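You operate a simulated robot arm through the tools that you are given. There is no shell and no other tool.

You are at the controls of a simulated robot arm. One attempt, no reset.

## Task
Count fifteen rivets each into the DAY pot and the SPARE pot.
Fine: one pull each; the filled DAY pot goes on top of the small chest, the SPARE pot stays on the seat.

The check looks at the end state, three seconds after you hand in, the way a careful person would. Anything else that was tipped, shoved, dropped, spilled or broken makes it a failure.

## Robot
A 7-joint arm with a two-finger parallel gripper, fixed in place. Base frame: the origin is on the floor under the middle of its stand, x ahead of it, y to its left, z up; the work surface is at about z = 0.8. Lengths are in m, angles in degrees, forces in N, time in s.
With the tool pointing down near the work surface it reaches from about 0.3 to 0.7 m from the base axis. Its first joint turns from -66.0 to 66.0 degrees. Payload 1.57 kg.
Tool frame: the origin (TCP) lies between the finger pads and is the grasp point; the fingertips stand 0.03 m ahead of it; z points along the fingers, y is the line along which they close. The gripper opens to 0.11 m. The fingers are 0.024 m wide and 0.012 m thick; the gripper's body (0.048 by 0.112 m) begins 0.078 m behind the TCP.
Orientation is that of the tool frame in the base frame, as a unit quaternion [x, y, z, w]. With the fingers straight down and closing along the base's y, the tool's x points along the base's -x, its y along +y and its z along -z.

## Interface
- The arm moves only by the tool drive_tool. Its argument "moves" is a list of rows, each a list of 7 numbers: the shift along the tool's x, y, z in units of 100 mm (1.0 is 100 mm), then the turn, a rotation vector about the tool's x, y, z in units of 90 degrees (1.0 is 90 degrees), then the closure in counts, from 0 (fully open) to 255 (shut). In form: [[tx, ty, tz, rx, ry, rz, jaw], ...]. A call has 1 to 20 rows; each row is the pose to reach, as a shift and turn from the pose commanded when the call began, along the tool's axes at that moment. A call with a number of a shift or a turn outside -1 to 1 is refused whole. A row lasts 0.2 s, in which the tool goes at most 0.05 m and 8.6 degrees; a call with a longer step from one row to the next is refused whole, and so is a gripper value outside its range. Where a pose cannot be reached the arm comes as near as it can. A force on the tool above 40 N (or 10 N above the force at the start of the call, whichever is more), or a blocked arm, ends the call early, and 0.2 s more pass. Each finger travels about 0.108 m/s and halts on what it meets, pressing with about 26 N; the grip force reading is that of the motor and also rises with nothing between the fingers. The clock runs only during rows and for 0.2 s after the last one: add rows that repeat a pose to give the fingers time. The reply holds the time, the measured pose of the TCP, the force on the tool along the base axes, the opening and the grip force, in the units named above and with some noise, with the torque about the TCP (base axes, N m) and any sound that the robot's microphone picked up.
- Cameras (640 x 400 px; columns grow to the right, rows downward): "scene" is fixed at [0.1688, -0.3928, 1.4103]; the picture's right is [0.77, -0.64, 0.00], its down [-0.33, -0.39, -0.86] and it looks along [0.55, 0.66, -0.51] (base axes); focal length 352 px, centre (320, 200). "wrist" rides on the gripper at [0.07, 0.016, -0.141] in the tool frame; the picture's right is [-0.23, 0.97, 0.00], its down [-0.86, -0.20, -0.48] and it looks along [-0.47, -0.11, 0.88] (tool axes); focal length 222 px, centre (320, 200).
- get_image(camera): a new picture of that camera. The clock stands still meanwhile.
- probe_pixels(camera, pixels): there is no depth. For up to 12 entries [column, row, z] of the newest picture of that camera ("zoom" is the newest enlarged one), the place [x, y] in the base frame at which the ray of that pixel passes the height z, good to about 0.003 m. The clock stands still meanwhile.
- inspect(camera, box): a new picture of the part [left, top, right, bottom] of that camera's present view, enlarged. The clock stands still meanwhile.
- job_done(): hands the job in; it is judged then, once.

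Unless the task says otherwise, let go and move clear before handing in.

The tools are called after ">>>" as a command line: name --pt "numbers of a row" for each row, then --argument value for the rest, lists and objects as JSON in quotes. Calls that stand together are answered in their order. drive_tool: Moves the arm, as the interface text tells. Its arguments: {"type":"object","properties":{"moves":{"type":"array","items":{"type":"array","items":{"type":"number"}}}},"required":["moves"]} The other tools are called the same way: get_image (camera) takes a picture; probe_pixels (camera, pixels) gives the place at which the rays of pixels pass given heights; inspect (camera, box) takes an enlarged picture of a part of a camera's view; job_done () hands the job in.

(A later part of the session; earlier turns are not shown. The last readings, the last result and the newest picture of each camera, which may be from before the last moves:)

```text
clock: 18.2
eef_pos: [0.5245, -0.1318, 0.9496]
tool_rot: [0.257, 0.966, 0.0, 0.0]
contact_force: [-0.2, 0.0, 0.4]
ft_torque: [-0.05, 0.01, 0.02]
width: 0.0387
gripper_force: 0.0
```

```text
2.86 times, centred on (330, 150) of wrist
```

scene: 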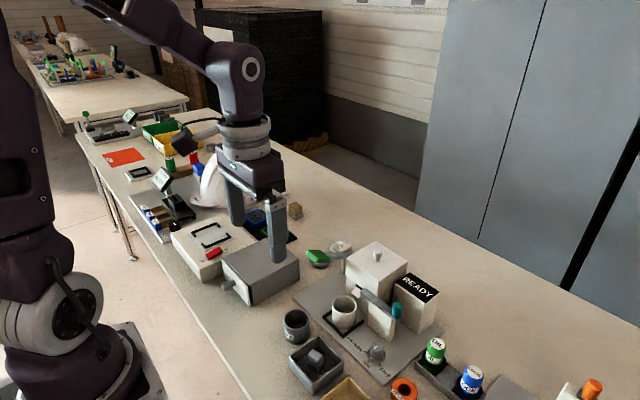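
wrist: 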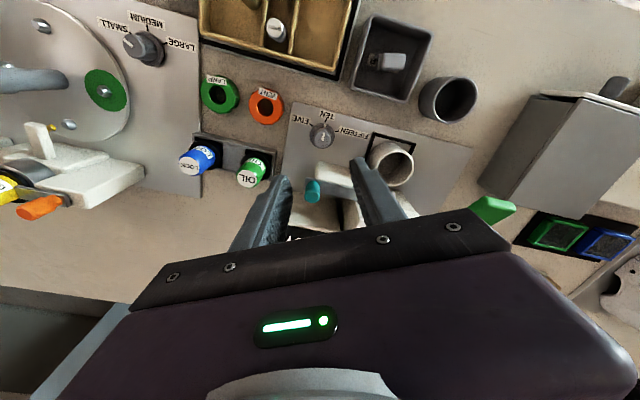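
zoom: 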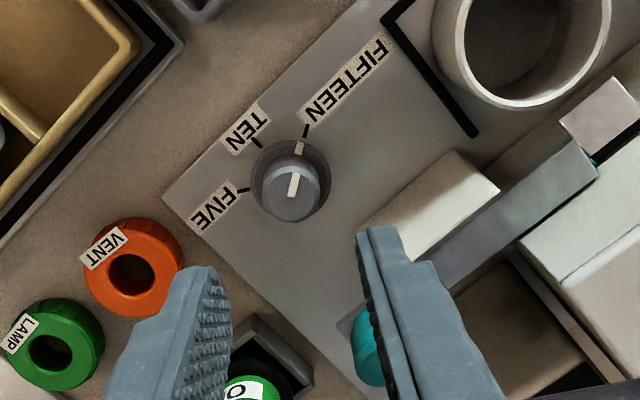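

The dial now reads FIFTEEN (scene zoom pointer (229,211) against mark (200,215)). Next I'll yaw back square and rise a little to line up on the teal handle.

>>> drive_tool --pt "0 0 -0.2 0 0 -0.09 165" --pt "0 0 -0.4 0 0 -0.18 165" --pt "0 0 -0.5 0 0 -0.27 165" --pt "0 0 -0.5 0 0 -0.331 140" --pt "0 0 -0.5 0 0 -0.331 140"

>>> get_image --camera "wrist"

>>> inspect --camera "wrist" --box '[240, 110, 420, 250]'

>>> inspect --camera "scene" --box '[350, 270, 450, 340]'

```text
clock: 19.4
eef_pos: [0.525, -0.1334, 0.9988]
tool_rot: [-0.002, 1.0, 0.0, 0.0]
contact_force: [0.4, 0.4, -0.5]
ft_torque: [-0.01, 0.02, -0.02]
width: 0.0495
gripper_force: 0.0
```

```text
taken
```

wrist: 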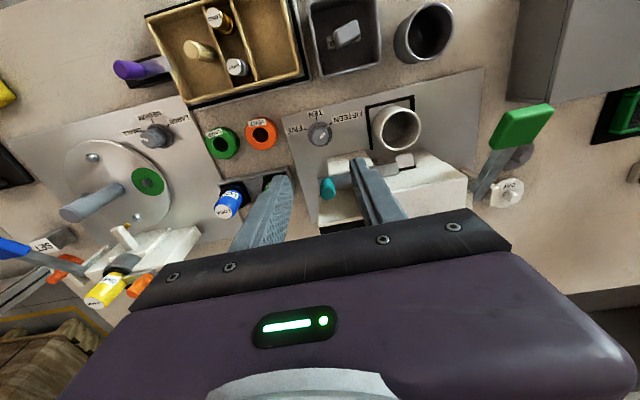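

```text
2.86 times, centred on (330, 180) of wrist
```

zoom: 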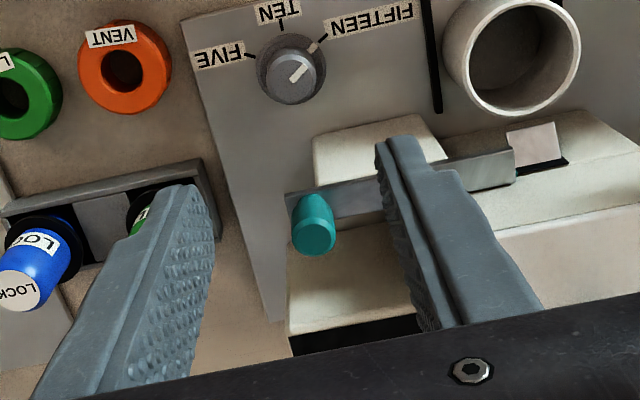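

```text
5.71 times, centred on (400, 305) of scene
```

zoom: 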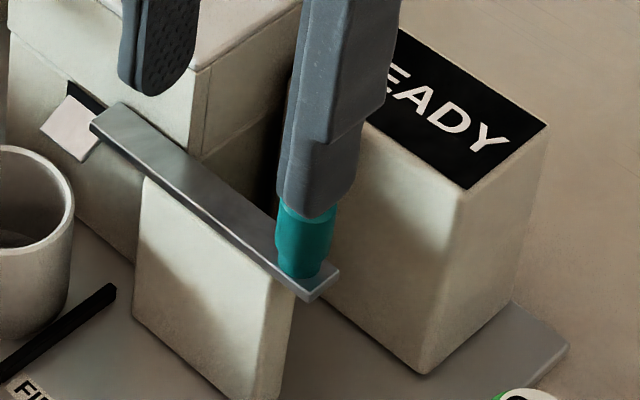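

The handle stands at wrist zoom (312,215), and the READY box face lies behind it. I'll probe the handle, the READY box edge and the hopper to be sure of clearance.

>>> probe_pixels --camera "zoom" --pixels '[[432, 372, 0.806], [468, 190, 0.9], [468, 190, 0.89], [303, 215, 0.9137], [300, 265, 0.878], [318, 300, 0.872], [340, 268, 0.876], [165, 320, 0.806], [260, 395, 0.806], [90, 125, 0.876], [120, 103, 0.876], [278, 265, 0.87]]'

>>> probe_pixels --camera "wrist" --pixels '[[325.7, 178.2, 0.878], [328.1, 193, 0.9137], [328.1, 193, 0.91], [318.7, 178.5, 0.876], [319.4, 187, 0.876], [398, 162.4, 0.876], [371, 227.5, 0.9], [319.7, 226.5, 0.9]]'

```text
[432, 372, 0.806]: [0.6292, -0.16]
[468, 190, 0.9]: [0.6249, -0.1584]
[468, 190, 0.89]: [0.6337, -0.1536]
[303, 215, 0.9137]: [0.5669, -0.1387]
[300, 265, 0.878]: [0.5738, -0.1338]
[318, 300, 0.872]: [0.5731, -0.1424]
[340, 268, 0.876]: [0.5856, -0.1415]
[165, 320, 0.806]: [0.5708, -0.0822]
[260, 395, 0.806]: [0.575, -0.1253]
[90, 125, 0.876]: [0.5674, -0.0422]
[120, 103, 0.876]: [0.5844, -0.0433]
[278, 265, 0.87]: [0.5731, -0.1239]
```

```text
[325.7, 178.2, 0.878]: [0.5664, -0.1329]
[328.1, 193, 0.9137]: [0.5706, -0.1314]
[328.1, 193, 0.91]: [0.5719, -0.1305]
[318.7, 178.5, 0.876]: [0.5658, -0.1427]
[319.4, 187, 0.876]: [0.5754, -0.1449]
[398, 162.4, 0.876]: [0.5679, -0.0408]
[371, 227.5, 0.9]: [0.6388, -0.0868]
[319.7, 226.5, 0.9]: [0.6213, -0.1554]
```

Clearances are good: the READY box face is at x≈0.628, the bar spans x 0.567–0.585, and the handle centre is about (0.573, -0.133). I'll move above the handle and lower so the tips stop just above the bar.

>>> drive_tool --pt "-0.24 0 0 0 0 0 140" --pt "-0.48 0.005 0 0 0 0 140" --pt "-0.48 0.005 0.2 0 0 0 140" --pt "-0.48 0.005 0.4 0 0 0 140" --pt "-0.48 0.005 0.5 0 0 0 140" --pt "-0.48 0.005 0.5 0 0 0 140"

>>> inspect --camera "scene" --box '[350, 250, 450, 340]'

>>> inspect --camera "wrist" --box '[220, 120, 440, 270]'

```text
clock: 20.8
eef_pos: [0.5728, -0.1308, 0.9487]
tool_rot: [0.0, 1.0, 0.0, -0.001]
contact_force: [0.2, 0.0, 0.4]
ft_torque: [0.02, 0.01, 0.01]
width: 0.0495
gripper_force: 0.0
```

```text
4.44 times, centred on (400, 295) of scene
```

zoom: 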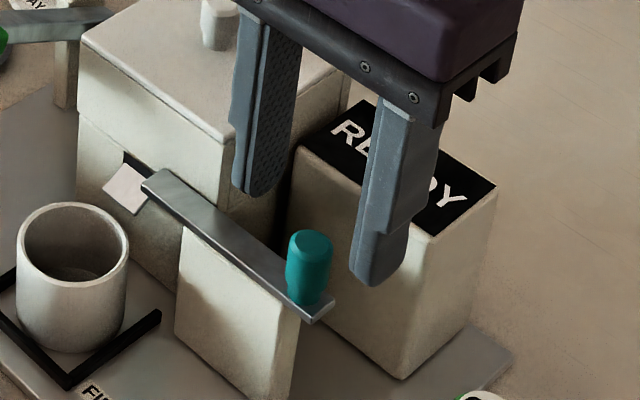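

```text
2.67 times, centred on (330, 195) of wrist
```

zoom: 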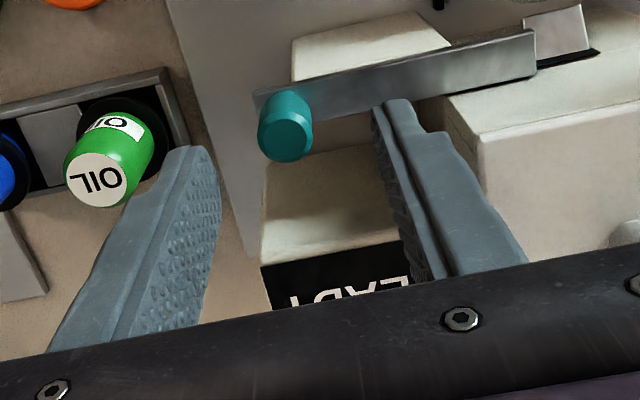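

The handle is centred between the fingers, and projecting the grasp point gives scene zoom (302,289), right on the peg. I'll descend 34 mm and check before closing.

>>> drive_tool --pt "0 -0.01 0.15 0 0 0 140" --pt "0 -0.01 0.28 0 0 0 140" --pt "0 -0.01 0.34 0 0 0 140" --pt "0 -0.01 0.34 0 0 0 140"

>>> inspect --camera "scene" --box '[350, 250, 450, 340]'

```text
clock: 21.8
eef_pos: [0.5735, -0.1318, 0.9144]
tool_rot: [-0.001, 1.0, 0.001, 0.0]
contact_force: [-1.3, -0.3, -0.4]
ft_torque: [0.03, 0.0, 0.02]
width: 0.0496
gripper_force: 0.1
```

```text
4.44 times, centred on (400, 295) of scene
```

zoom: 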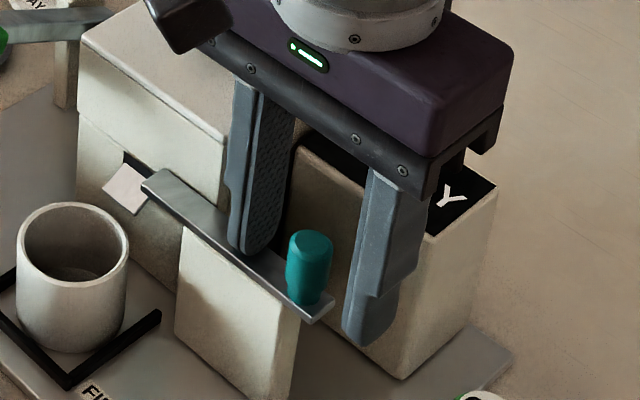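

No contact, and the fingers flank the handle at scene zoom (250,240) and (370,330). I'll close on the handle gently.

>>> drive_tool --pt "0 0 0 0 0 0 180" --pt "0 0 0 0 0 0 215" --pt "0 0 0 0 0 0 230" --pt "0 0 0 0 0 0 230"

>>> inspect --camera "scene" --box '[350, 250, 450, 340]'

```text
clock: 22.8
eef_pos: [0.5733, -0.1317, 0.9138]
tool_rot: [-0.001, 1.0, 0.0, -0.001]
contact_force: [-0.1, -0.6, -1.4]
ft_torque: [-0.43, -0.05, 0.0]
width: 0.017
gripper_force: 32.2
```

```text
4.44 times, centred on (400, 295) of scene
```

zoom: 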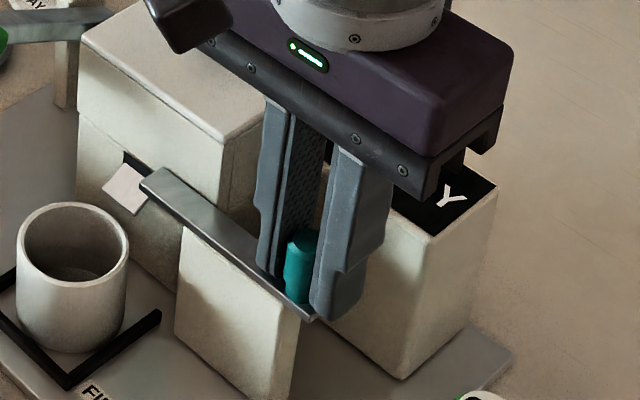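

The handle is held at width 0.017 with almost no sideways force. I'll test a small 4 mm pull toward the robot (-x) and read the force.

>>> drive_tool --pt "0.02 0 0 0 0 0 235" --pt "0.04 0 0 0 0 0 235"

>>> inspect --camera "scene" --box '[350, 250, 450, 340]'

```text
clock: 23.4
eef_pos: [0.5723, -0.1317, 0.9159]
tool_rot: [-0.001, 1.0, -0.001, 0.003]
contact_force: [23.4, 1.2, -4.7]
ft_torque: [0.51, -0.66, 0.0]
width: 0.017
gripper_force: 32.3
```

```text
4.44 times, centred on (400, 295) of scene
```

zoom: 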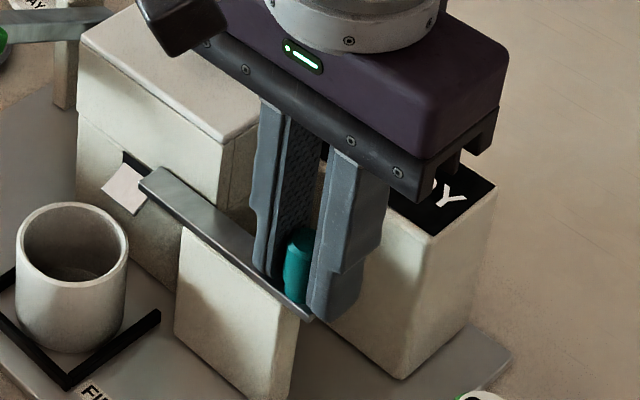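

A 4 mm pull toward -x met 23 N with almost no movement, so that direction is blocked. I'll go back and test 4 mm along -y.

>>> drive_tool --pt "-0.02 0 0 0 0 0 235" --pt "-0.04 0 0 0 0 0 235" --pt "-0.04 0 0 0 0 0 235"

>>> drive_tool --pt "0 -0.02 0 0 0 0 235" --pt "0 -0.04 0 0 0 0 235"

>>> inspect --camera "scene" --box '[350, 250, 450, 340]'

```text
clock: 24.2
eef_pos: [0.5723, -0.1317, 0.9146]
tool_rot: [0.0, 1.0, -0.001, -0.003]
contact_force: [-12.0, -0.6, 17.9]
ft_torque: [0.45, 0.75, 0.0]
width: 0.0168
gripper_force: 32.0
```

```text
clock: 24.8
eef_pos: [0.5717, -0.1334, 0.9149]
tool_rot: [-0.001, 1.0, 0.002, -0.002]
contact_force: [-19.3, 15.5, 14.5]
ft_torque: [-0.19, 0.52, 0.01]
width: 0.017
gripper_force: 31.7
```

```text
4.44 times, centred on (400, 295) of scene
```

zoom: 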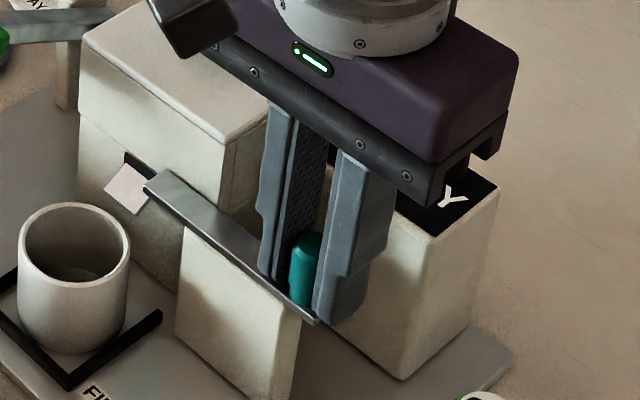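

Along -y there is also 15 N for 4 mm commanded, with no visible motion of the bar. I'll return to neutral and test up and down next.

>>> drive_tool --pt "0.015 0.02 0 0 0 0 235" --pt "0.015 0.04 0 0 0 0 235" --pt "0.015 0.04 0 0 0 0 235"

>>> drive_tool --pt "0 0 -0.02 0 0 0 235" --pt "0 0 -0.04 0 0 0 235" --pt "0 0 -0.04 0 0 0 235"

>>> inspect --camera "scene" --box '[350, 250, 450, 340]'

```text
clock: 25.6
eef_pos: [0.5711, -0.1328, 0.9155]
tool_rot: [0.0, 1.0, -0.001, 0.001]
contact_force: [-1.5, -0.3, -11.8]
ft_torque: [0.44, -0.66, -0.07]
width: 0.0173
gripper_force: 31.9
```

```text
clock: 26.4
eef_pos: [0.572, -0.1315, 0.9184]
tool_rot: [-0.001, 1.0, 0.0, 0.0]
contact_force: [-0.2, 0.4, -24.0]
ft_torque: [-0.4, -0.01, 0.01]
width: 0.0168
gripper_force: 31.5
```

```text
4.44 times, centred on (400, 295) of scene
```

zoom: 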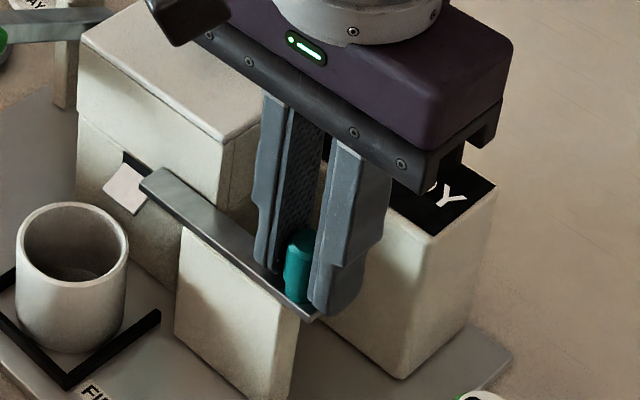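

Lifting 4 mm also met 24 N. I'll test pressing down a few millimetres, then +x.

>>> drive_tool --pt "0 0 0.02 0 0 0 235" --pt "0 0 0.05 0 0 0 235" --pt "0 0 0.07 0 0 0 235" --pt "0 0 0.07 0 0 0 235"

>>> inspect --camera "scene" --box '[350, 250, 450, 340]'

```text
clock: 27.4
eef_pos: [0.5727, -0.1331, 0.9145]
tool_rot: [0.0, 1.0, -0.001, 0.003]
contact_force: [-0.6, -1.1, 39.7]
ft_torque: [0.22, 0.38, -0.01]
width: 0.017
gripper_force: 31.8
```

```text
4.44 times, centred on (400, 295) of scene
```

zoom: 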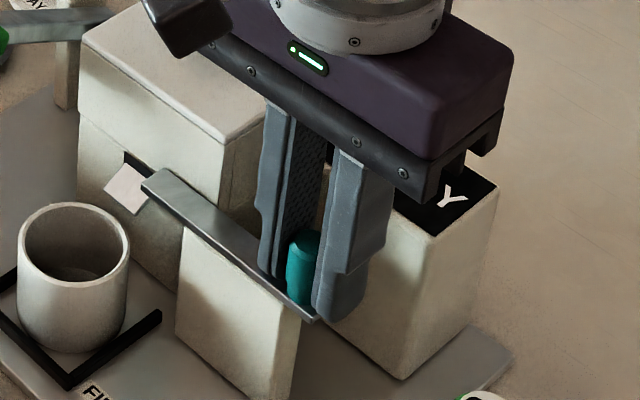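

Pressing down is solid (39.7 N), so the tips are on the bar. I'll back off upward, then hold a longer 6 mm pull toward -x to see whether it creeps.

>>> drive_tool --pt "0 0 -0.03 0 0 0 235" --pt "0 0 -0.05 0 0 0 235" --pt "0 0 -0.05 0 0 0 235"

>>> drive_tool --pt "0.02 0 0 0 0 0 255" --pt "0.04 0 0 0 0 0 255" --pt "0.06 0 0 0 0 0 255" --pt "0.06 0 0 0 0 0 255" --pt "0.06 0 0 0 0 0 255" --pt "0.06 0 0 0 0 0 255" --pt "0.06 0 0 0 0 0 255"

>>> inspect --camera "scene" --box '[350, 250, 450, 340]'

```text
clock: 28.2
eef_pos: [0.5726, -0.133, 0.9155]
tool_rot: [-0.001, 1.0, 0.001, -0.001]
contact_force: [16.0, 0.3, -18.1]
ft_torque: [-0.46, -0.43, 0.0]
width: 0.0171
gripper_force: 32.3
```

```text
clock: 29.8
eef_pos: [0.5667, -0.1328, 0.9181]
tool_rot: [-0.001, 1.0, 0.0, 0.002]
contact_force: [19.7, -0.4, 12.6]
ft_torque: [0.44, -0.63, 0.0]
width: 0.0169
gripper_force: 32.0
```

```text
4.44 times, centred on (400, 295) of scene
```

zoom: 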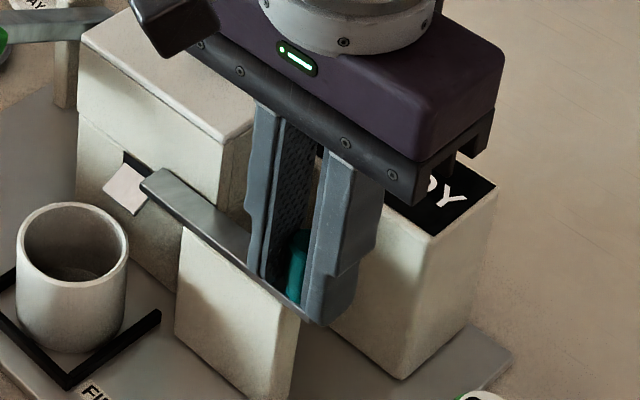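

The fingers slipped along the peg and the bar did not move toward -x at about 20 N. I'll recentre and hold a longer pull along -y, where the finger bears directly on the handle.

>>> drive_tool --pt "0 0 0 0 0 0 190" --pt "-0.03 0 0 0 0 0 190" --pt "-0.06 0 0.02 0 0 0 190" --pt "-0.06 0 0.02 0 0 0 190"

>>> drive_tool --pt "0 0 0 0 0 0 235" --pt "0 0 0 0 0 0 235" --pt "0 0 0 0 0 0 235"

>>> drive_tool --pt "0 -0.02 0 0 0 0 235" --pt "0 -0.04 0 0 0 0 235" --pt "0 -0.06 0 0 0 0 235" --pt "0 -0.06 0 0 0 0 235" --pt "0 -0.06 0 0 0 0 235" --pt "0 -0.06 0 0 0 0 235"

>>> inspect --camera "scene" --box '[350, 250, 450, 340]'

```text
clock: 30.8
eef_pos: [0.5714, -0.1333, 0.9154]
tool_rot: [-0.001, 1.0, 0.0, 0.0]
contact_force: [0.1, 0.2, -0.8]
ft_torque: [-0.01, 0.02, -0.03]
width: 0.028
gripper_force: 0.1
```

```text
clock: 31.6
eef_pos: [0.5722, -0.1318, 0.9153]
tool_rot: [-0.001, 1.0, 0.0, 0.0]
contact_force: [0.2, 0.6, -1.3]
ft_torque: [-0.45, -0.06, -0.01]
width: 0.017
gripper_force: 32.5
```

```text
clock: 33.1
eef_pos: [0.5719, -0.1346, 0.9145]
tool_rot: [-0.002, 1.0, 0.003, -0.001]
contact_force: [-3.9, 11.0, 6.1]
ft_torque: [-0.45, 0.28, 0.03]
width: 0.0171
gripper_force: 32.3
stopped in row 6: the force on the tool passed its limit at 40 N (the readings are from after the stop); the commanded pose is now the measured one
```

```text
4.44 times, centred on (400, 295) of scene
```

zoom: 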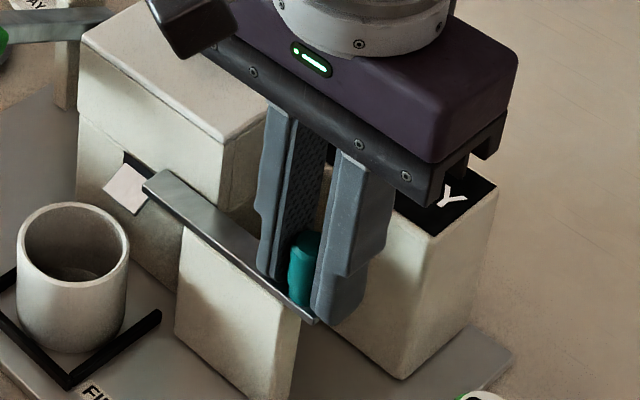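

Pulling along -y stopped at 40 N with no bar motion, so that is not the direction either. I'll let go, rise and take a closer look at how the bar is hinged.

>>> drive_tool --pt "0 0 0 0 0 0 190" --pt "0 0 0 0 0 0 150" --pt "0 0 -0.2 0 0 0 140" --pt "0 0 -0.6 0 0 0 140" --pt "0.3 0 -0.9 0 0 0 100" --pt "0.7 0.2 -1.0 0 0 0 60" --pt "1.0 0.4 -1.0 0 0 0 0" --pt "1.0 0.4 -1.0 0 0 0 0"

>>> get_image --camera "wrist"

>>> inspect --camera "scene" --box '[350, 270, 430, 330]'

```text
clock: 34.9
eef_pos: [0.4719, -0.0972, 1.0155]
tool_rot: [-0.001, 1.0, 0.002, 0.0]
contact_force: [-0.8, 0.7, 1.1]
ft_torque: [0.03, 0.0, 0.02]
width: 0.1099
gripper_force: 0.1
```

```text
taken
```

wrist: 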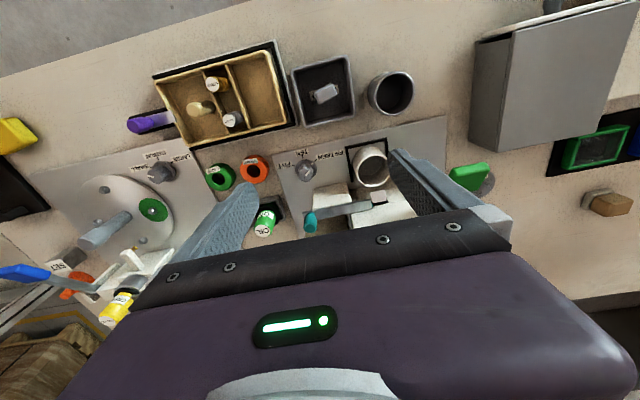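

```text
6.67 times, centred on (390, 300) of scene
```

zoom: 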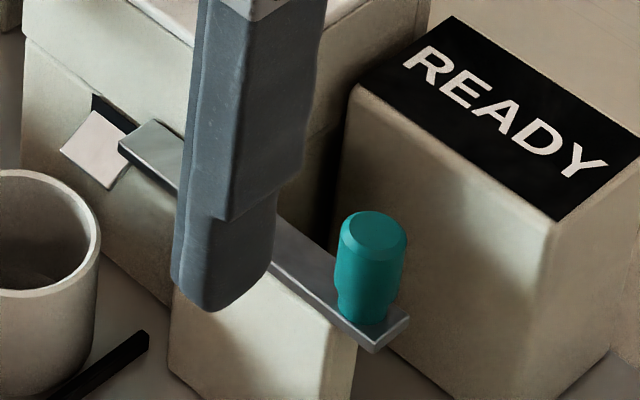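

The zoom renders sharply, so I'll take tighter enlargements of the bar's chute end and its stand from both cameras.

>>> inspect --camera "wrist" --box '[295, 175, 400, 240]'

>>> inspect --camera "wrist" --box '[340, 180, 400, 220]'

>>> inspect --camera "scene" --box '[345, 278, 385, 303]'

>>> inspect --camera "wrist" --box '[440, 150, 510, 200]'

```text
6.10 times, centred on (348, 208) of wrist
```

zoom: 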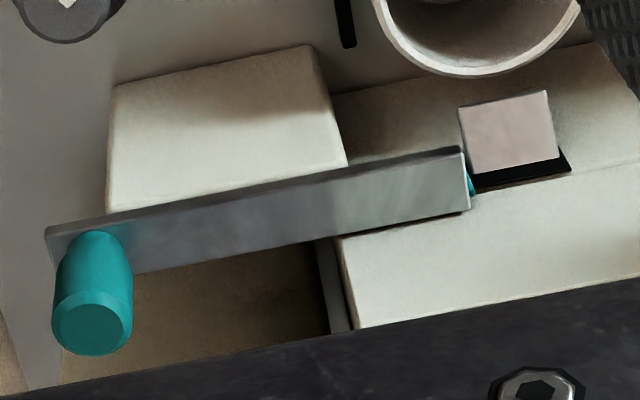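

```text
10.00 times, centred on (370, 200) of wrist
```

zoom: 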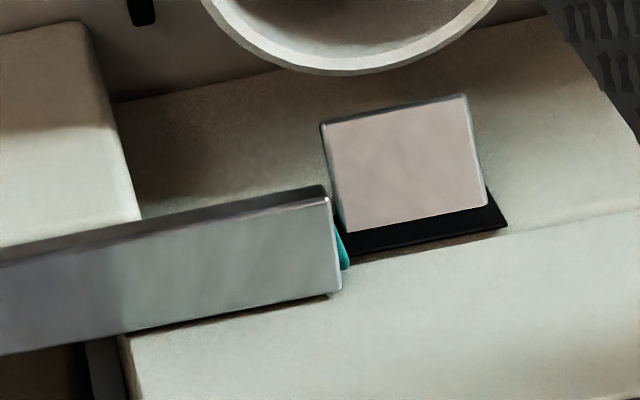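

```text
16.00 times, centred on (365, 290) of scene
```

zoom: 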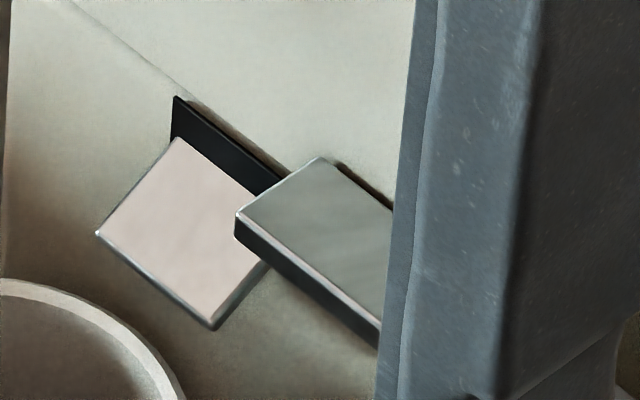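

```text
8.00 times, centred on (475, 175) of wrist
```

zoom: 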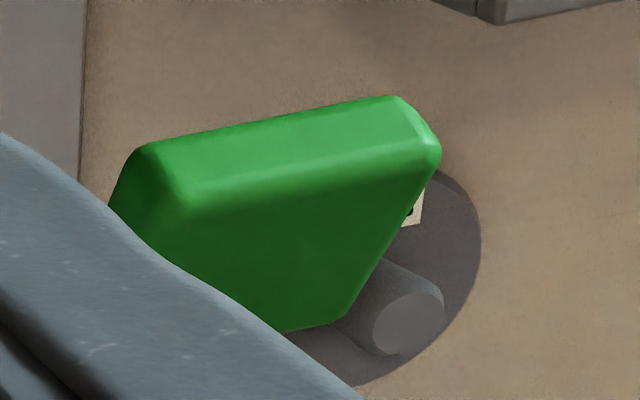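

The bar's end touches a teal plate against the hopper face (zoom (343,245)). I'll get a straight-down view of the lever by moving the arm forward above it.

>>> drive_tool --pt "-0.3 -0.05 -0.4 0 0 0 0" --pt "-0.7 -0.1 -0.6 0 0 0 0" --pt "-1.0 -0.15 -0.6 0 0 0 0" --pt "-1.0 -0.15 -0.6 0 0 0 0"

>>> drive_tool --pt "-0.25 0 0 0 0 0 0" --pt "-0.5 0 0 0 0 0 0" --pt "-0.5 0 0 0 0 0 0"

>>> get_image --camera "wrist"

>>> inspect --camera "wrist" --box '[260, 70, 420, 190]'

```text
refused: row 1 steps farther than a row can; nothing moved
```

```text
clock: 35.7
eef_pos: [0.5232, -0.0969, 1.0154]
tool_rot: [-0.001, 1.0, 0.003, -0.001]
contact_force: [0.7, -0.1, -1.1]
ft_torque: [0.0, 0.01, 0.01]
width: 0.1099
gripper_force: 0.1
```

```text
taken
```

wrist: 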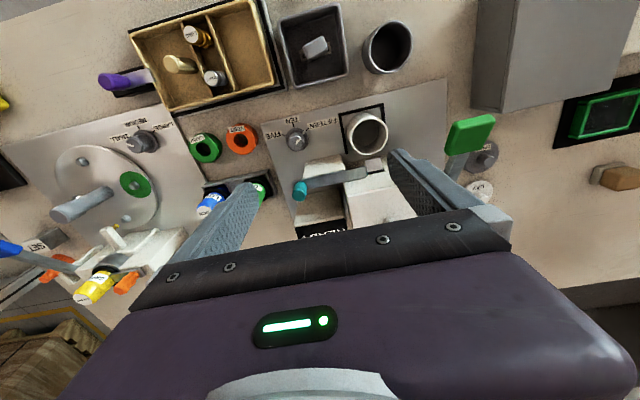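

```text
3.33 times, centred on (340, 130) of wrist
```

zoom: 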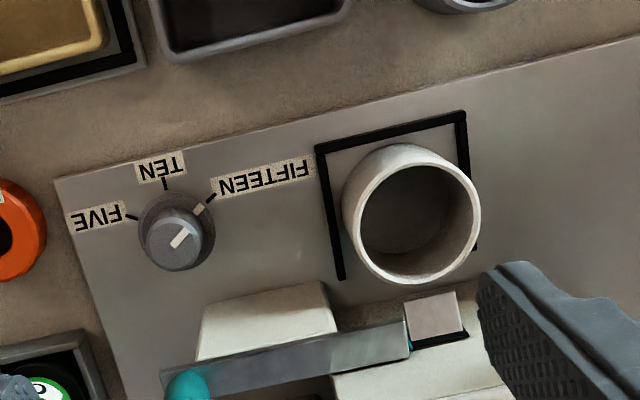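

The pot on the seat is empty and the dial stays on FIFTEEN. I'll continue forward and up for the top-down view.

>>> drive_tool --pt "-0.25 0 -0.3 0 0 0 0" --pt "-0.5 0 -0.6 0 0 0 0" --pt "-0.8 0 -0.8 0 0 0 0" --pt "-1.0 0 -0.8 0 0 0 0" --pt "-1.0 0 -0.8 0 0 0 0"

>>> get_image --camera "wrist"

>>> inspect --camera "wrist" --box '[270, 80, 400, 180]'

```text
clock: 36.9
eef_pos: [0.6217, -0.0984, 1.0939]
tool_rot: [-0.002, 1.0, 0.003, -0.001]
contact_force: [0.4, -0.7, 0.0]
ft_torque: [0.0, -0.01, 0.02]
width: 0.11
gripper_force: 0.1
```

```text
taken
```

wrist: 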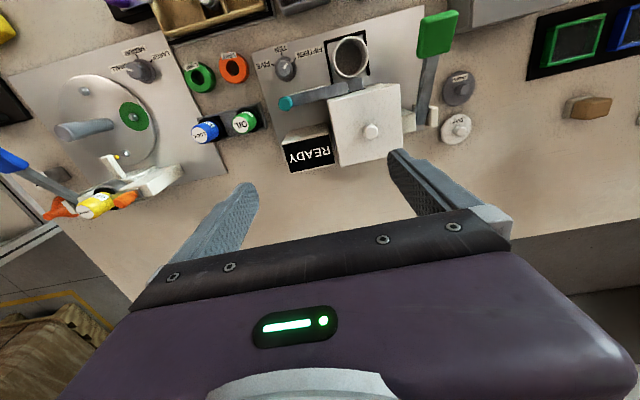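

```text
4.00 times, centred on (335, 130) of wrist
```

zoom: 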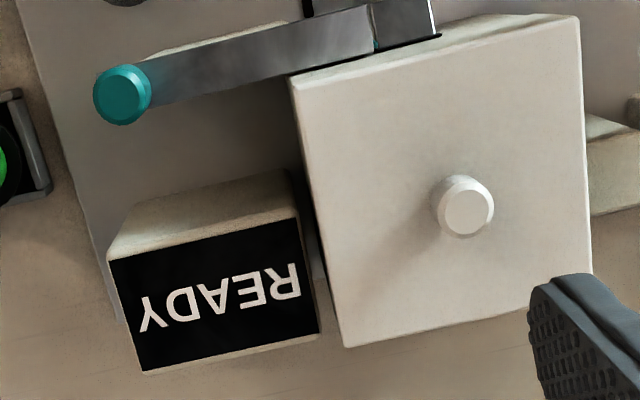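

From above, the bar ends at the chute, the READY box stands well behind the handle, and the stand peeks out in front of the bar (zoom (220,40)). I'll zoom into the bar and probe its edges.

>>> inspect --camera "wrist" --box '[270, 75, 390, 135]'

>>> inspect --camera "wrist" --box '[390, 0, 490, 150]'

```text
5.33 times, centred on (330, 105) of wrist
```

zoom: 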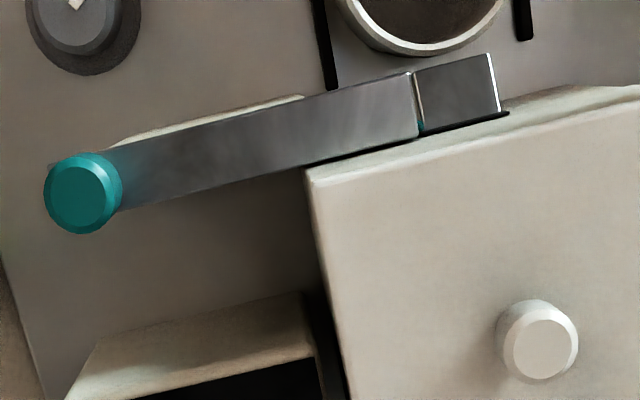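

```text
2.67 times, centred on (440, 75) of wrist
```

zoom: 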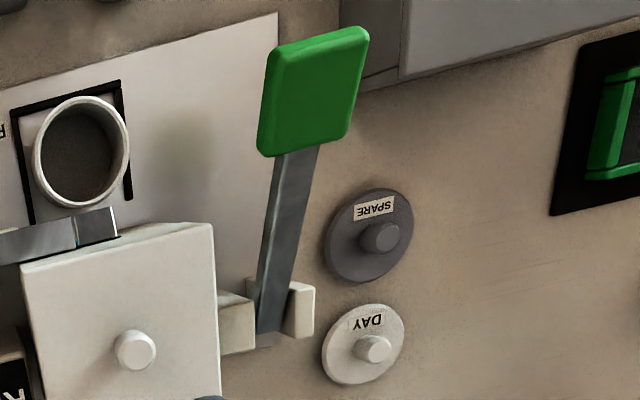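

The green lever is pinned in a two-post clevis at zoom (270,310), while the teal bar rests on a thin stand beside the chute. Before forcing anything, I'll look at the station from the +y side, yawing 90° and moving left.

>>> drive_tool --pt "0.1 0.2 0 0 0 0.09 0" --pt "0.2 0.4 0 0 0 0.18 0" --pt "0.3 0.6 0 0 0 0.27 0" --pt "0.4 0.8 0 0 0 0.36 0" --pt "0.5 1.0 0 0 0 0.45 0" --pt "0.6 1.0 0 0 0 0.54 0" --pt "0.6 1.0 0 0 0 0.63 0" --pt "0.6 1.0 0 0 0 0.72 0" --pt "0.6 1.0 0 0 0 0.81 0" --pt "0.6 1.0 0 0 0 0.9 0" --pt "0.6 1.0 0 0 0 0.98 0" --pt "0.6 1.0 0 0 0 0.98 0"

>>> get_image --camera "wrist"

```text
clock: 39.5
eef_pos: [0.5614, 0.0039, 1.0951]
tool_rot: [0.696, 0.718, 0.001, -0.003]
contact_force: [0.0, 0.1, -0.5]
ft_torque: [-0.02, -0.03, 0.0]
width: 0.1099
gripper_force: 0.0
```

```text
taken
```

wrist: 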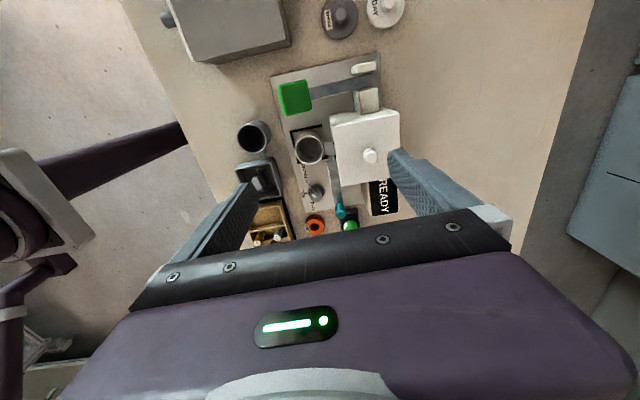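

Now I'm looking from the +y side. I'll move further left and tilt to see the green lever's pivot and the hopper's side.

>>> drive_tool --pt "0.4 0 0 0 0 0 0" --pt "0.8 0 0 0 0 0 0" --pt "1.0 0 0 0 -0.09 0 0" --pt "1.0 0 0 0 -0.18 0 0" --pt "1.0 0 0 0 -0.27 0 0" --pt "1.0 0 0 0 -0.36 0 0" --pt "1.0 0 0 0 -0.4 0 0" --pt "1.0 0 0 0 -0.4 0 0"

>>> get_image --camera "wrist"

```text
clock: 41.3
eef_pos: [0.5575, 0.1038, 1.0962]
tool_rot: [0.661, 0.684, -0.214, 0.22]
contact_force: [0.7, 0.8, 0.3]
ft_torque: [-0.02, 0.0, -0.01]
width: 0.1098
gripper_force: 0.0
```

```text
taken
```

wrist: 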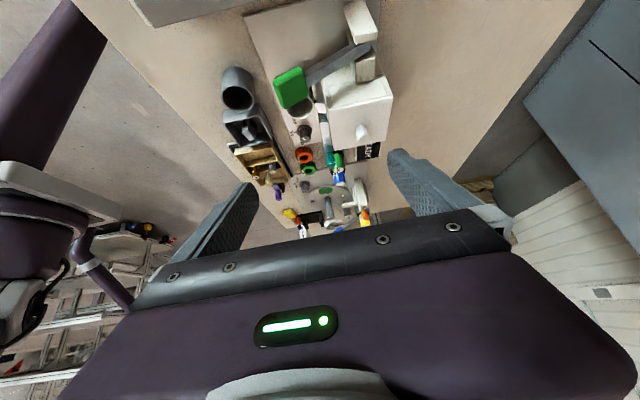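

>>> inspect --camera "wrist" --box '[240, 0, 420, 170]'

>>> inspect --camera "wrist" --box '[260, 50, 340, 110]'

```text
2.35 times, centred on (330, 85) of wrist
```

zoom: 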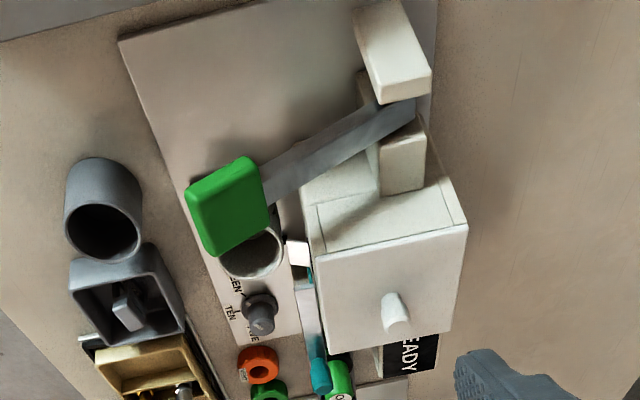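

```text
6.67 times, centred on (300, 80) of wrist
```

zoom: 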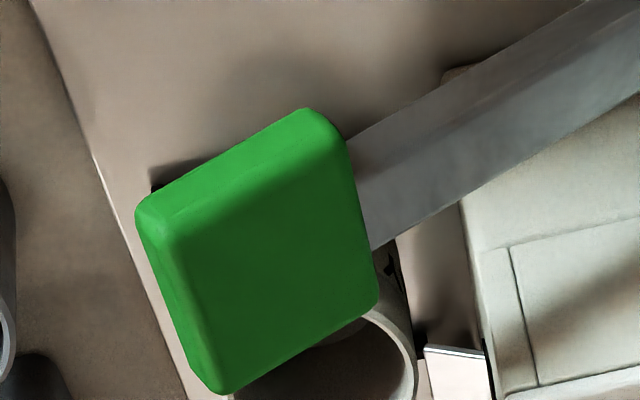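

The green lever is a pull-down type pinned between two posts (zoom (385,110)), on the hopper's +y side. Now I'll look at the teal lever from the -y side to find its pivot, starting by straightening up and moving back.

>>> drive_tool --pt "0 0 0 0 0.09 0 0" --pt "0 0 0 0 0.18 0 0" --pt "0 0 0 0 0.27 0 0" --pt "0 0 0 0 0.36 0 0" --pt "0 0 0 0 0.4 0 0" --pt "0 0 0 0 0.4 0 0"

>>> drive_tool --pt "-0.2 0 0 0 0 -0.09 0" --pt "-0.4 0 0 0 0 -0.18 0" --pt "-0.6 0 0 0 0 -0.27 0" --pt "-0.8 0 0 0 0 -0.36 0" --pt "-1.0 0 0 0 0 -0.45 0" --pt "-1.0 0 0 0 0 -0.54 0" --pt "-1.0 0 0 0 0 -0.63 0" --pt "-1.0 0 0 0 0 -0.72 0" --pt "-1.0 0 0 0 0 -0.81 0" --pt "-1.0 0 0 0 0 -0.9 0" --pt "-1.0 0 0 0 0 -0.98 0" --pt "-1.0 0 0 0 0 -0.98 0"

```text
clock: 42.7
eef_pos: [0.5589, 0.104, 1.0957]
tool_rot: [0.694, 0.72, 0.002, -0.004]
contact_force: [0.7, 0.1, 0.0]
ft_torque: [0.0, 0.0, -0.02]
width: 0.1098
gripper_force: 0.2
```

```text
clock: 45.3
eef_pos: [0.5608, 0.0041, 1.0962]
tool_rot: [-0.003, 1.0, 0.003, -0.001]
contact_force: [0.0, 0.4, 0.1]
ft_torque: [0.03, -0.01, 0.0]
width: 0.11
gripper_force: 0.1
```

The tool is square again. I'll yaw the other way while moving right, to look in the +y direction at the teal lever.

>>> drive_tool --pt "0.05 -0.2 0 0 0 -0.09 0" --pt "0.1 -0.4 0 0 0 -0.18 0" --pt "0.15 -0.6 0 0 0 -0.27 0" --pt "0.2 -0.8 0 0 0 -0.36 0" --pt "0.25 -1.0 0 0 0 -0.45 0" --pt "0.3 -1.0 0 0 0 -0.54 0" --pt "0.3 -1.0 0 0 0 -0.63 0" --pt "0.3 -1.0 0 0 0 -0.72 0" --pt "0.3 -1.0 0 0 0 -0.81 0" --pt "0.3 -1.0 0 0 0 -0.9 0" --pt "0.3 -1.0 0 0 0 -0.98 0" --pt "0.3 -1.0 0 0 0 -0.98 0"

>>> drive_tool --pt "0.4 0 0 0 0 0 0" --pt "0.8 0 0 0 -0.05 0 0" --pt "1.0 0 0.2 0 -0.14 0 0" --pt "1.0 0 0.4 0 -0.23 0 0" --pt "1.0 0 0.5 0 -0.32 0 0" --pt "1.0 0 0.5 0 -0.4 0 0" --pt "1.0 0 0.5 0 -0.4 0 0"

>>> get_image --camera "wrist"

```text
clock: 47.9
eef_pos: [0.5314, -0.0964, 1.0935]
tool_rot: [-0.698, 0.716, 0.003, 0.001]
contact_force: [0.1, -0.2, -0.1]
ft_torque: [0.0, 0.01, 0.02]
width: 0.1102
gripper_force: 0.0
```

```text
clock: 49.5
eef_pos: [0.5293, -0.1957, 1.0444]
tool_rot: [-0.662, 0.681, 0.218, 0.225]
contact_force: [0.4, 0.3, 0.6]
ft_torque: [0.02, -0.04, 0.0]
width: 0.1101
gripper_force: 0.1
```

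```text
taken
```

wrist: 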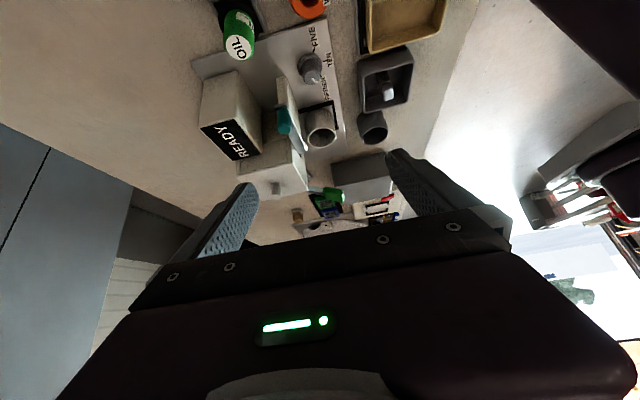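

>>> inspect --camera "wrist" --box '[190, 30, 370, 210]'

>>> inspect --camera "wrist" --box '[255, 70, 325, 150]'

```text
2.22 times, centred on (280, 120) of wrist
```

zoom: 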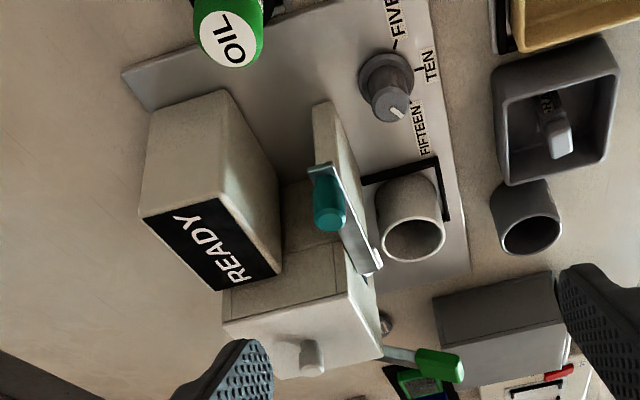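

```text
5.00 times, centred on (290, 110) of wrist
```

zoom: 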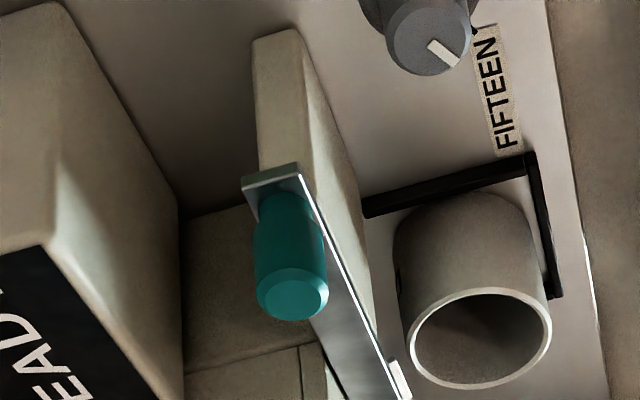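

From this side the teal bar sits flush on its slab with no visible pin, and the white pot has a small dark mark on its far side (zoom (397,275)). In this yaw the fingers close along x, so I'll straighten up and grip the teal handle to test ±x with direct contact.

>>> drive_tool --pt "0 0 0 0 0.09 0 0" --pt "0 0 0 0 0.18 0 50" --pt "0 0 0 0 0.27 0 100" --pt "0 0 0 0 0.36 0 140" --pt "0 0 0 0 0.4 0 140" --pt "0 0 0 0 0.4 0 140"

>>> drive_tool --pt "-0.3 -0.2 0 0 0 0 140" --pt "-0.5 -0.4 0 0 0 0 140" --pt "-0.627 -0.44 0.2 0 0 0 140" --pt "-0.627 -0.44 0.5 0 0 0 140" --pt "-0.627 -0.44 0.8 0 0 0 140" --pt "-0.627 -0.44 0.8 0 0 0 140"

>>> inspect --camera "scene" --box '[350, 250, 450, 340]'

>>> inspect --camera "wrist" --box '[220, 100, 440, 250]'

```text
clock: 50.9
eef_pos: [0.529, -0.1957, 1.0441]
tool_rot: [-0.697, 0.717, 0.002, 0.001]
contact_force: [-0.3, 0.8, 0.5]
ft_torque: [-0.01, 0.03, -0.01]
width: 0.0497
gripper_force: 0.0
```

```text
clock: 52.3
eef_pos: [0.5737, -0.1346, 0.9639]
tool_rot: [-0.698, 0.716, 0.003, 0.001]
contact_force: [0.0, 0.3, 0.1]
ft_torque: [0.06, 0.01, -0.02]
width: 0.0493
gripper_force: 0.0
```

```text
4.44 times, centred on (400, 295) of scene
```

zoom: 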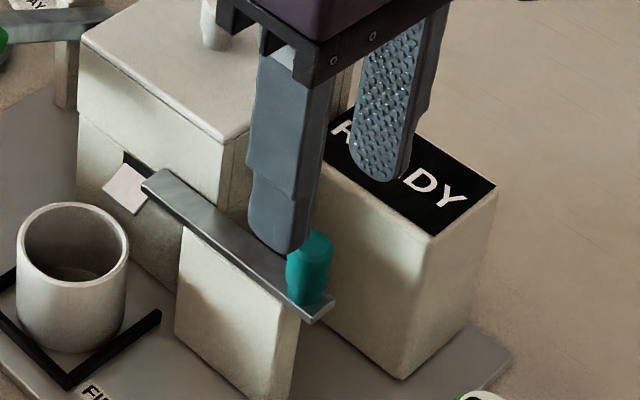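

```text
2.67 times, centred on (330, 175) of wrist
```

zoom: 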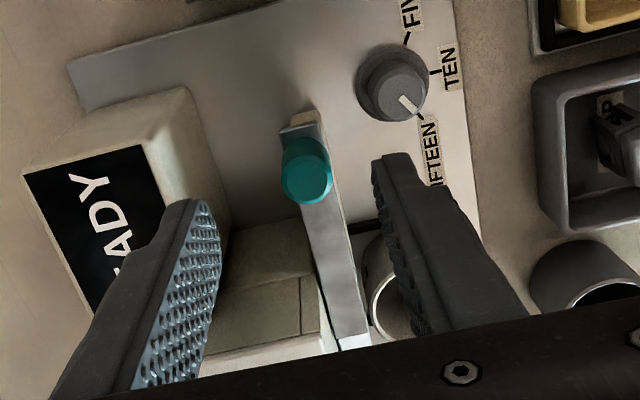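

The handle is centred between the fingers, which now close along x (wrist zoom (307,170)). I'll descend 50 mm and close on it.

>>> drive_tool --pt "0 0 0.2 0 0 0 140" --pt "0 0 0.4 0 0 0 140" --pt "0 0 0.48 0 0 0 140" --pt "0 0 0.48 0 0 0 140" --pt "0 0 0.48 0 0 0 190" --pt "0 0 0.48 0 0 0 225" --pt "0 0 0.48 0 0 0 235" --pt "0 0 0.48 0 0 0 235"

>>> inspect --camera "scene" --box '[350, 250, 450, 340]'

```text
clock: 54.1
eef_pos: [0.5744, -0.1343, 0.9156]
tool_rot: [-0.697, 0.717, 0.003, 0.0]
contact_force: [-16.3, 1.5, -2.0]
ft_torque: [0.02, 0.16, 0.03]
width: 0.023
gripper_force: 8.3
```

```text
4.44 times, centred on (400, 295) of scene
```

zoom: 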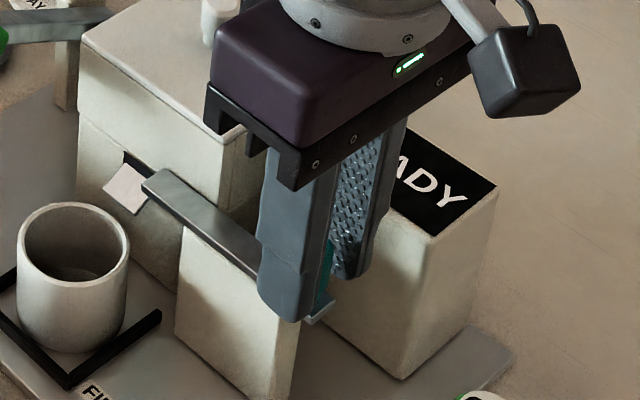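

One finger has met the handle with 16 N, so the peg is about 3 mm toward -x from my centre. I'll shift to centre it and finish closing.

>>> drive_tool --pt "0 0.03 0 0 0 0 200" --pt "0 0.03 0 0 0 0 200" --pt "0 0.03 0 0 0 0 235" --pt "0 0.03 0 0 0 0 235"

>>> inspect --camera "scene" --box '[350, 250, 450, 340]'

```text
clock: 55.1
eef_pos: [0.57, -0.1347, 0.9167]
tool_rot: [-0.697, 0.717, 0.004, 0.0]
contact_force: [-15.5, 0.3, 7.2]
ft_torque: [0.07, 0.1, 0.08]
width: 0.0165
gripper_force: 31.5
```

```text
4.44 times, centred on (400, 295) of scene
```

zoom: 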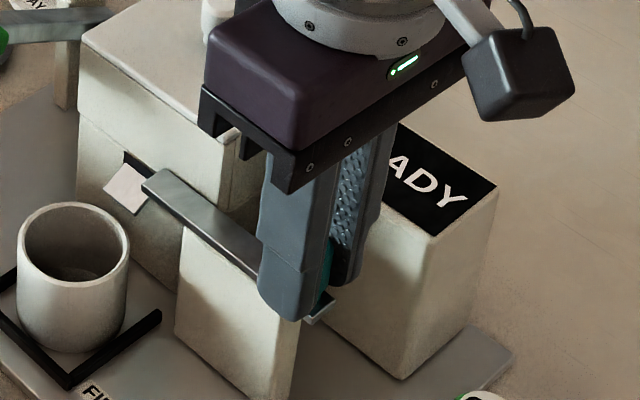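

I have the handle gripped along x at width 0.0165. I'll pull toward -x in small steps with direct contact and watch the force.

>>> drive_tool --pt "0 0.02 0 0 0 0 235" --pt "0 0.03 0 0 0 0 235" --pt "0 0.04 0 0 0 0 235" --pt "0 0.05 0 0 0 0 235" --pt "0 0.05 0 0 0 0 235" --pt "0 0.05 0 0 0 0 235"

>>> inspect --camera "scene" --box '[350, 250, 450, 340]'

```text
clock: 56.3
eef_pos: [0.5701, -0.1327, 0.9156]
tool_rot: [-0.697, 0.717, -0.001, 0.006]
contact_force: [9.3, 0.0, -11.5]
ft_torque: [-0.47, 0.28, 0.07]
width: 0.0165
gripper_force: 31.5
stopped in row 6: the force on the tool passed its limit at 40 N (the readings are from after the stop); the commanded pose is now the measured one
```

```text
4.44 times, centred on (400, 295) of scene
```

zoom: 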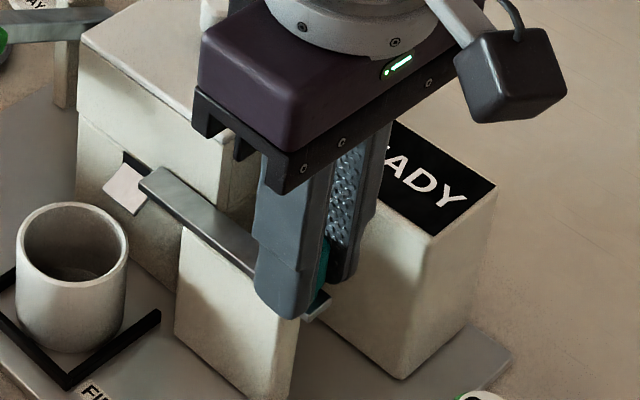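

Toward -x the handle stayed put up to 40 N. I'll try the opposite direction, +x, the same way.

>>> drive_tool --pt "0 -0.02 0 0 0 0 235" --pt "0 -0.03 0 0 0 0 235" --pt "0 -0.04 0 0 0 0 235" --pt "0 -0.05 0 0 0 0 235" --pt "0 -0.05 0 0 0 0 235"

>>> inspect --camera "scene" --box '[350, 250, 450, 340]'

```text
clock: 57.5
eef_pos: [0.57, -0.134, 0.9171]
tool_rot: [-0.697, 0.717, 0.003, 0.001]
contact_force: [-38.6, -1.4, -0.4]
ft_torque: [0.3, 0.38, 0.07]
width: 0.0167
gripper_force: 31.9
```

```text
4.44 times, centred on (400, 295) of scene
```

zoom: 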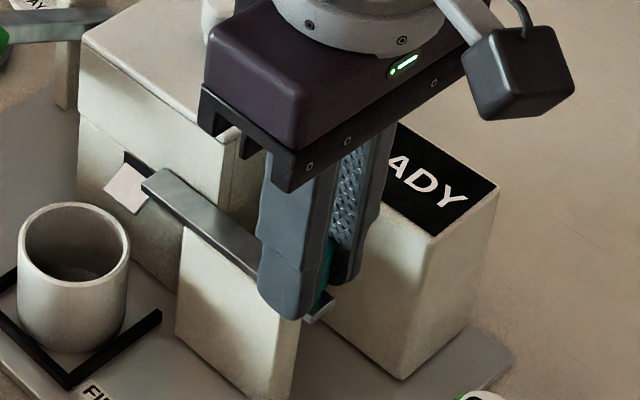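

Toward +x it is just as rigid (38.6 N). I'll recentre and try a longer, firmer lift, since the slab under the bar could be just a rest.

>>> drive_tool --pt "0 0.02 0 0 0 0 255" --pt "0 0.04 0 0 0 0 255" --pt "0 0.04 0 0 0 0 255"

>>> drive_tool --pt "0 0 -0.02 0 0 0 255" --pt "0 0 -0.04 0 0 0 255" --pt "0 0 -0.06 0 0 0 255" --pt "0 0 -0.08 0 0 0 255" --pt "0 0 -0.08 0 0 0 255" --pt "0 0 -0.08 0 0 0 255"

>>> inspect --camera "scene" --box '[350, 250, 450, 340]'

```text
clock: 58.3
eef_pos: [0.5699, -0.1339, 0.9169]
tool_rot: [-0.698, 0.716, 0.0, 0.005]
contact_force: [-12.1, 0.0, -16.1]
ft_torque: [-0.55, 0.58, 0.09]
width: 0.0166
gripper_force: 31.5
```

```text
clock: 59.7
eef_pos: [0.5694, -0.1331, 0.9249]
tool_rot: [-0.697, 0.717, 0.0, 0.005]
contact_force: [-7.5, -0.5, -22.3]
ft_torque: [0.17, 0.32, 0.05]
width: 0.0164
gripper_force: 31.9
```

```text
4.44 times, centred on (400, 295) of scene
```

zoom: 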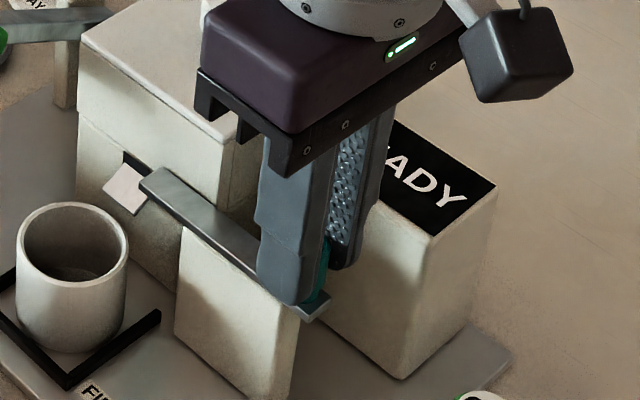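

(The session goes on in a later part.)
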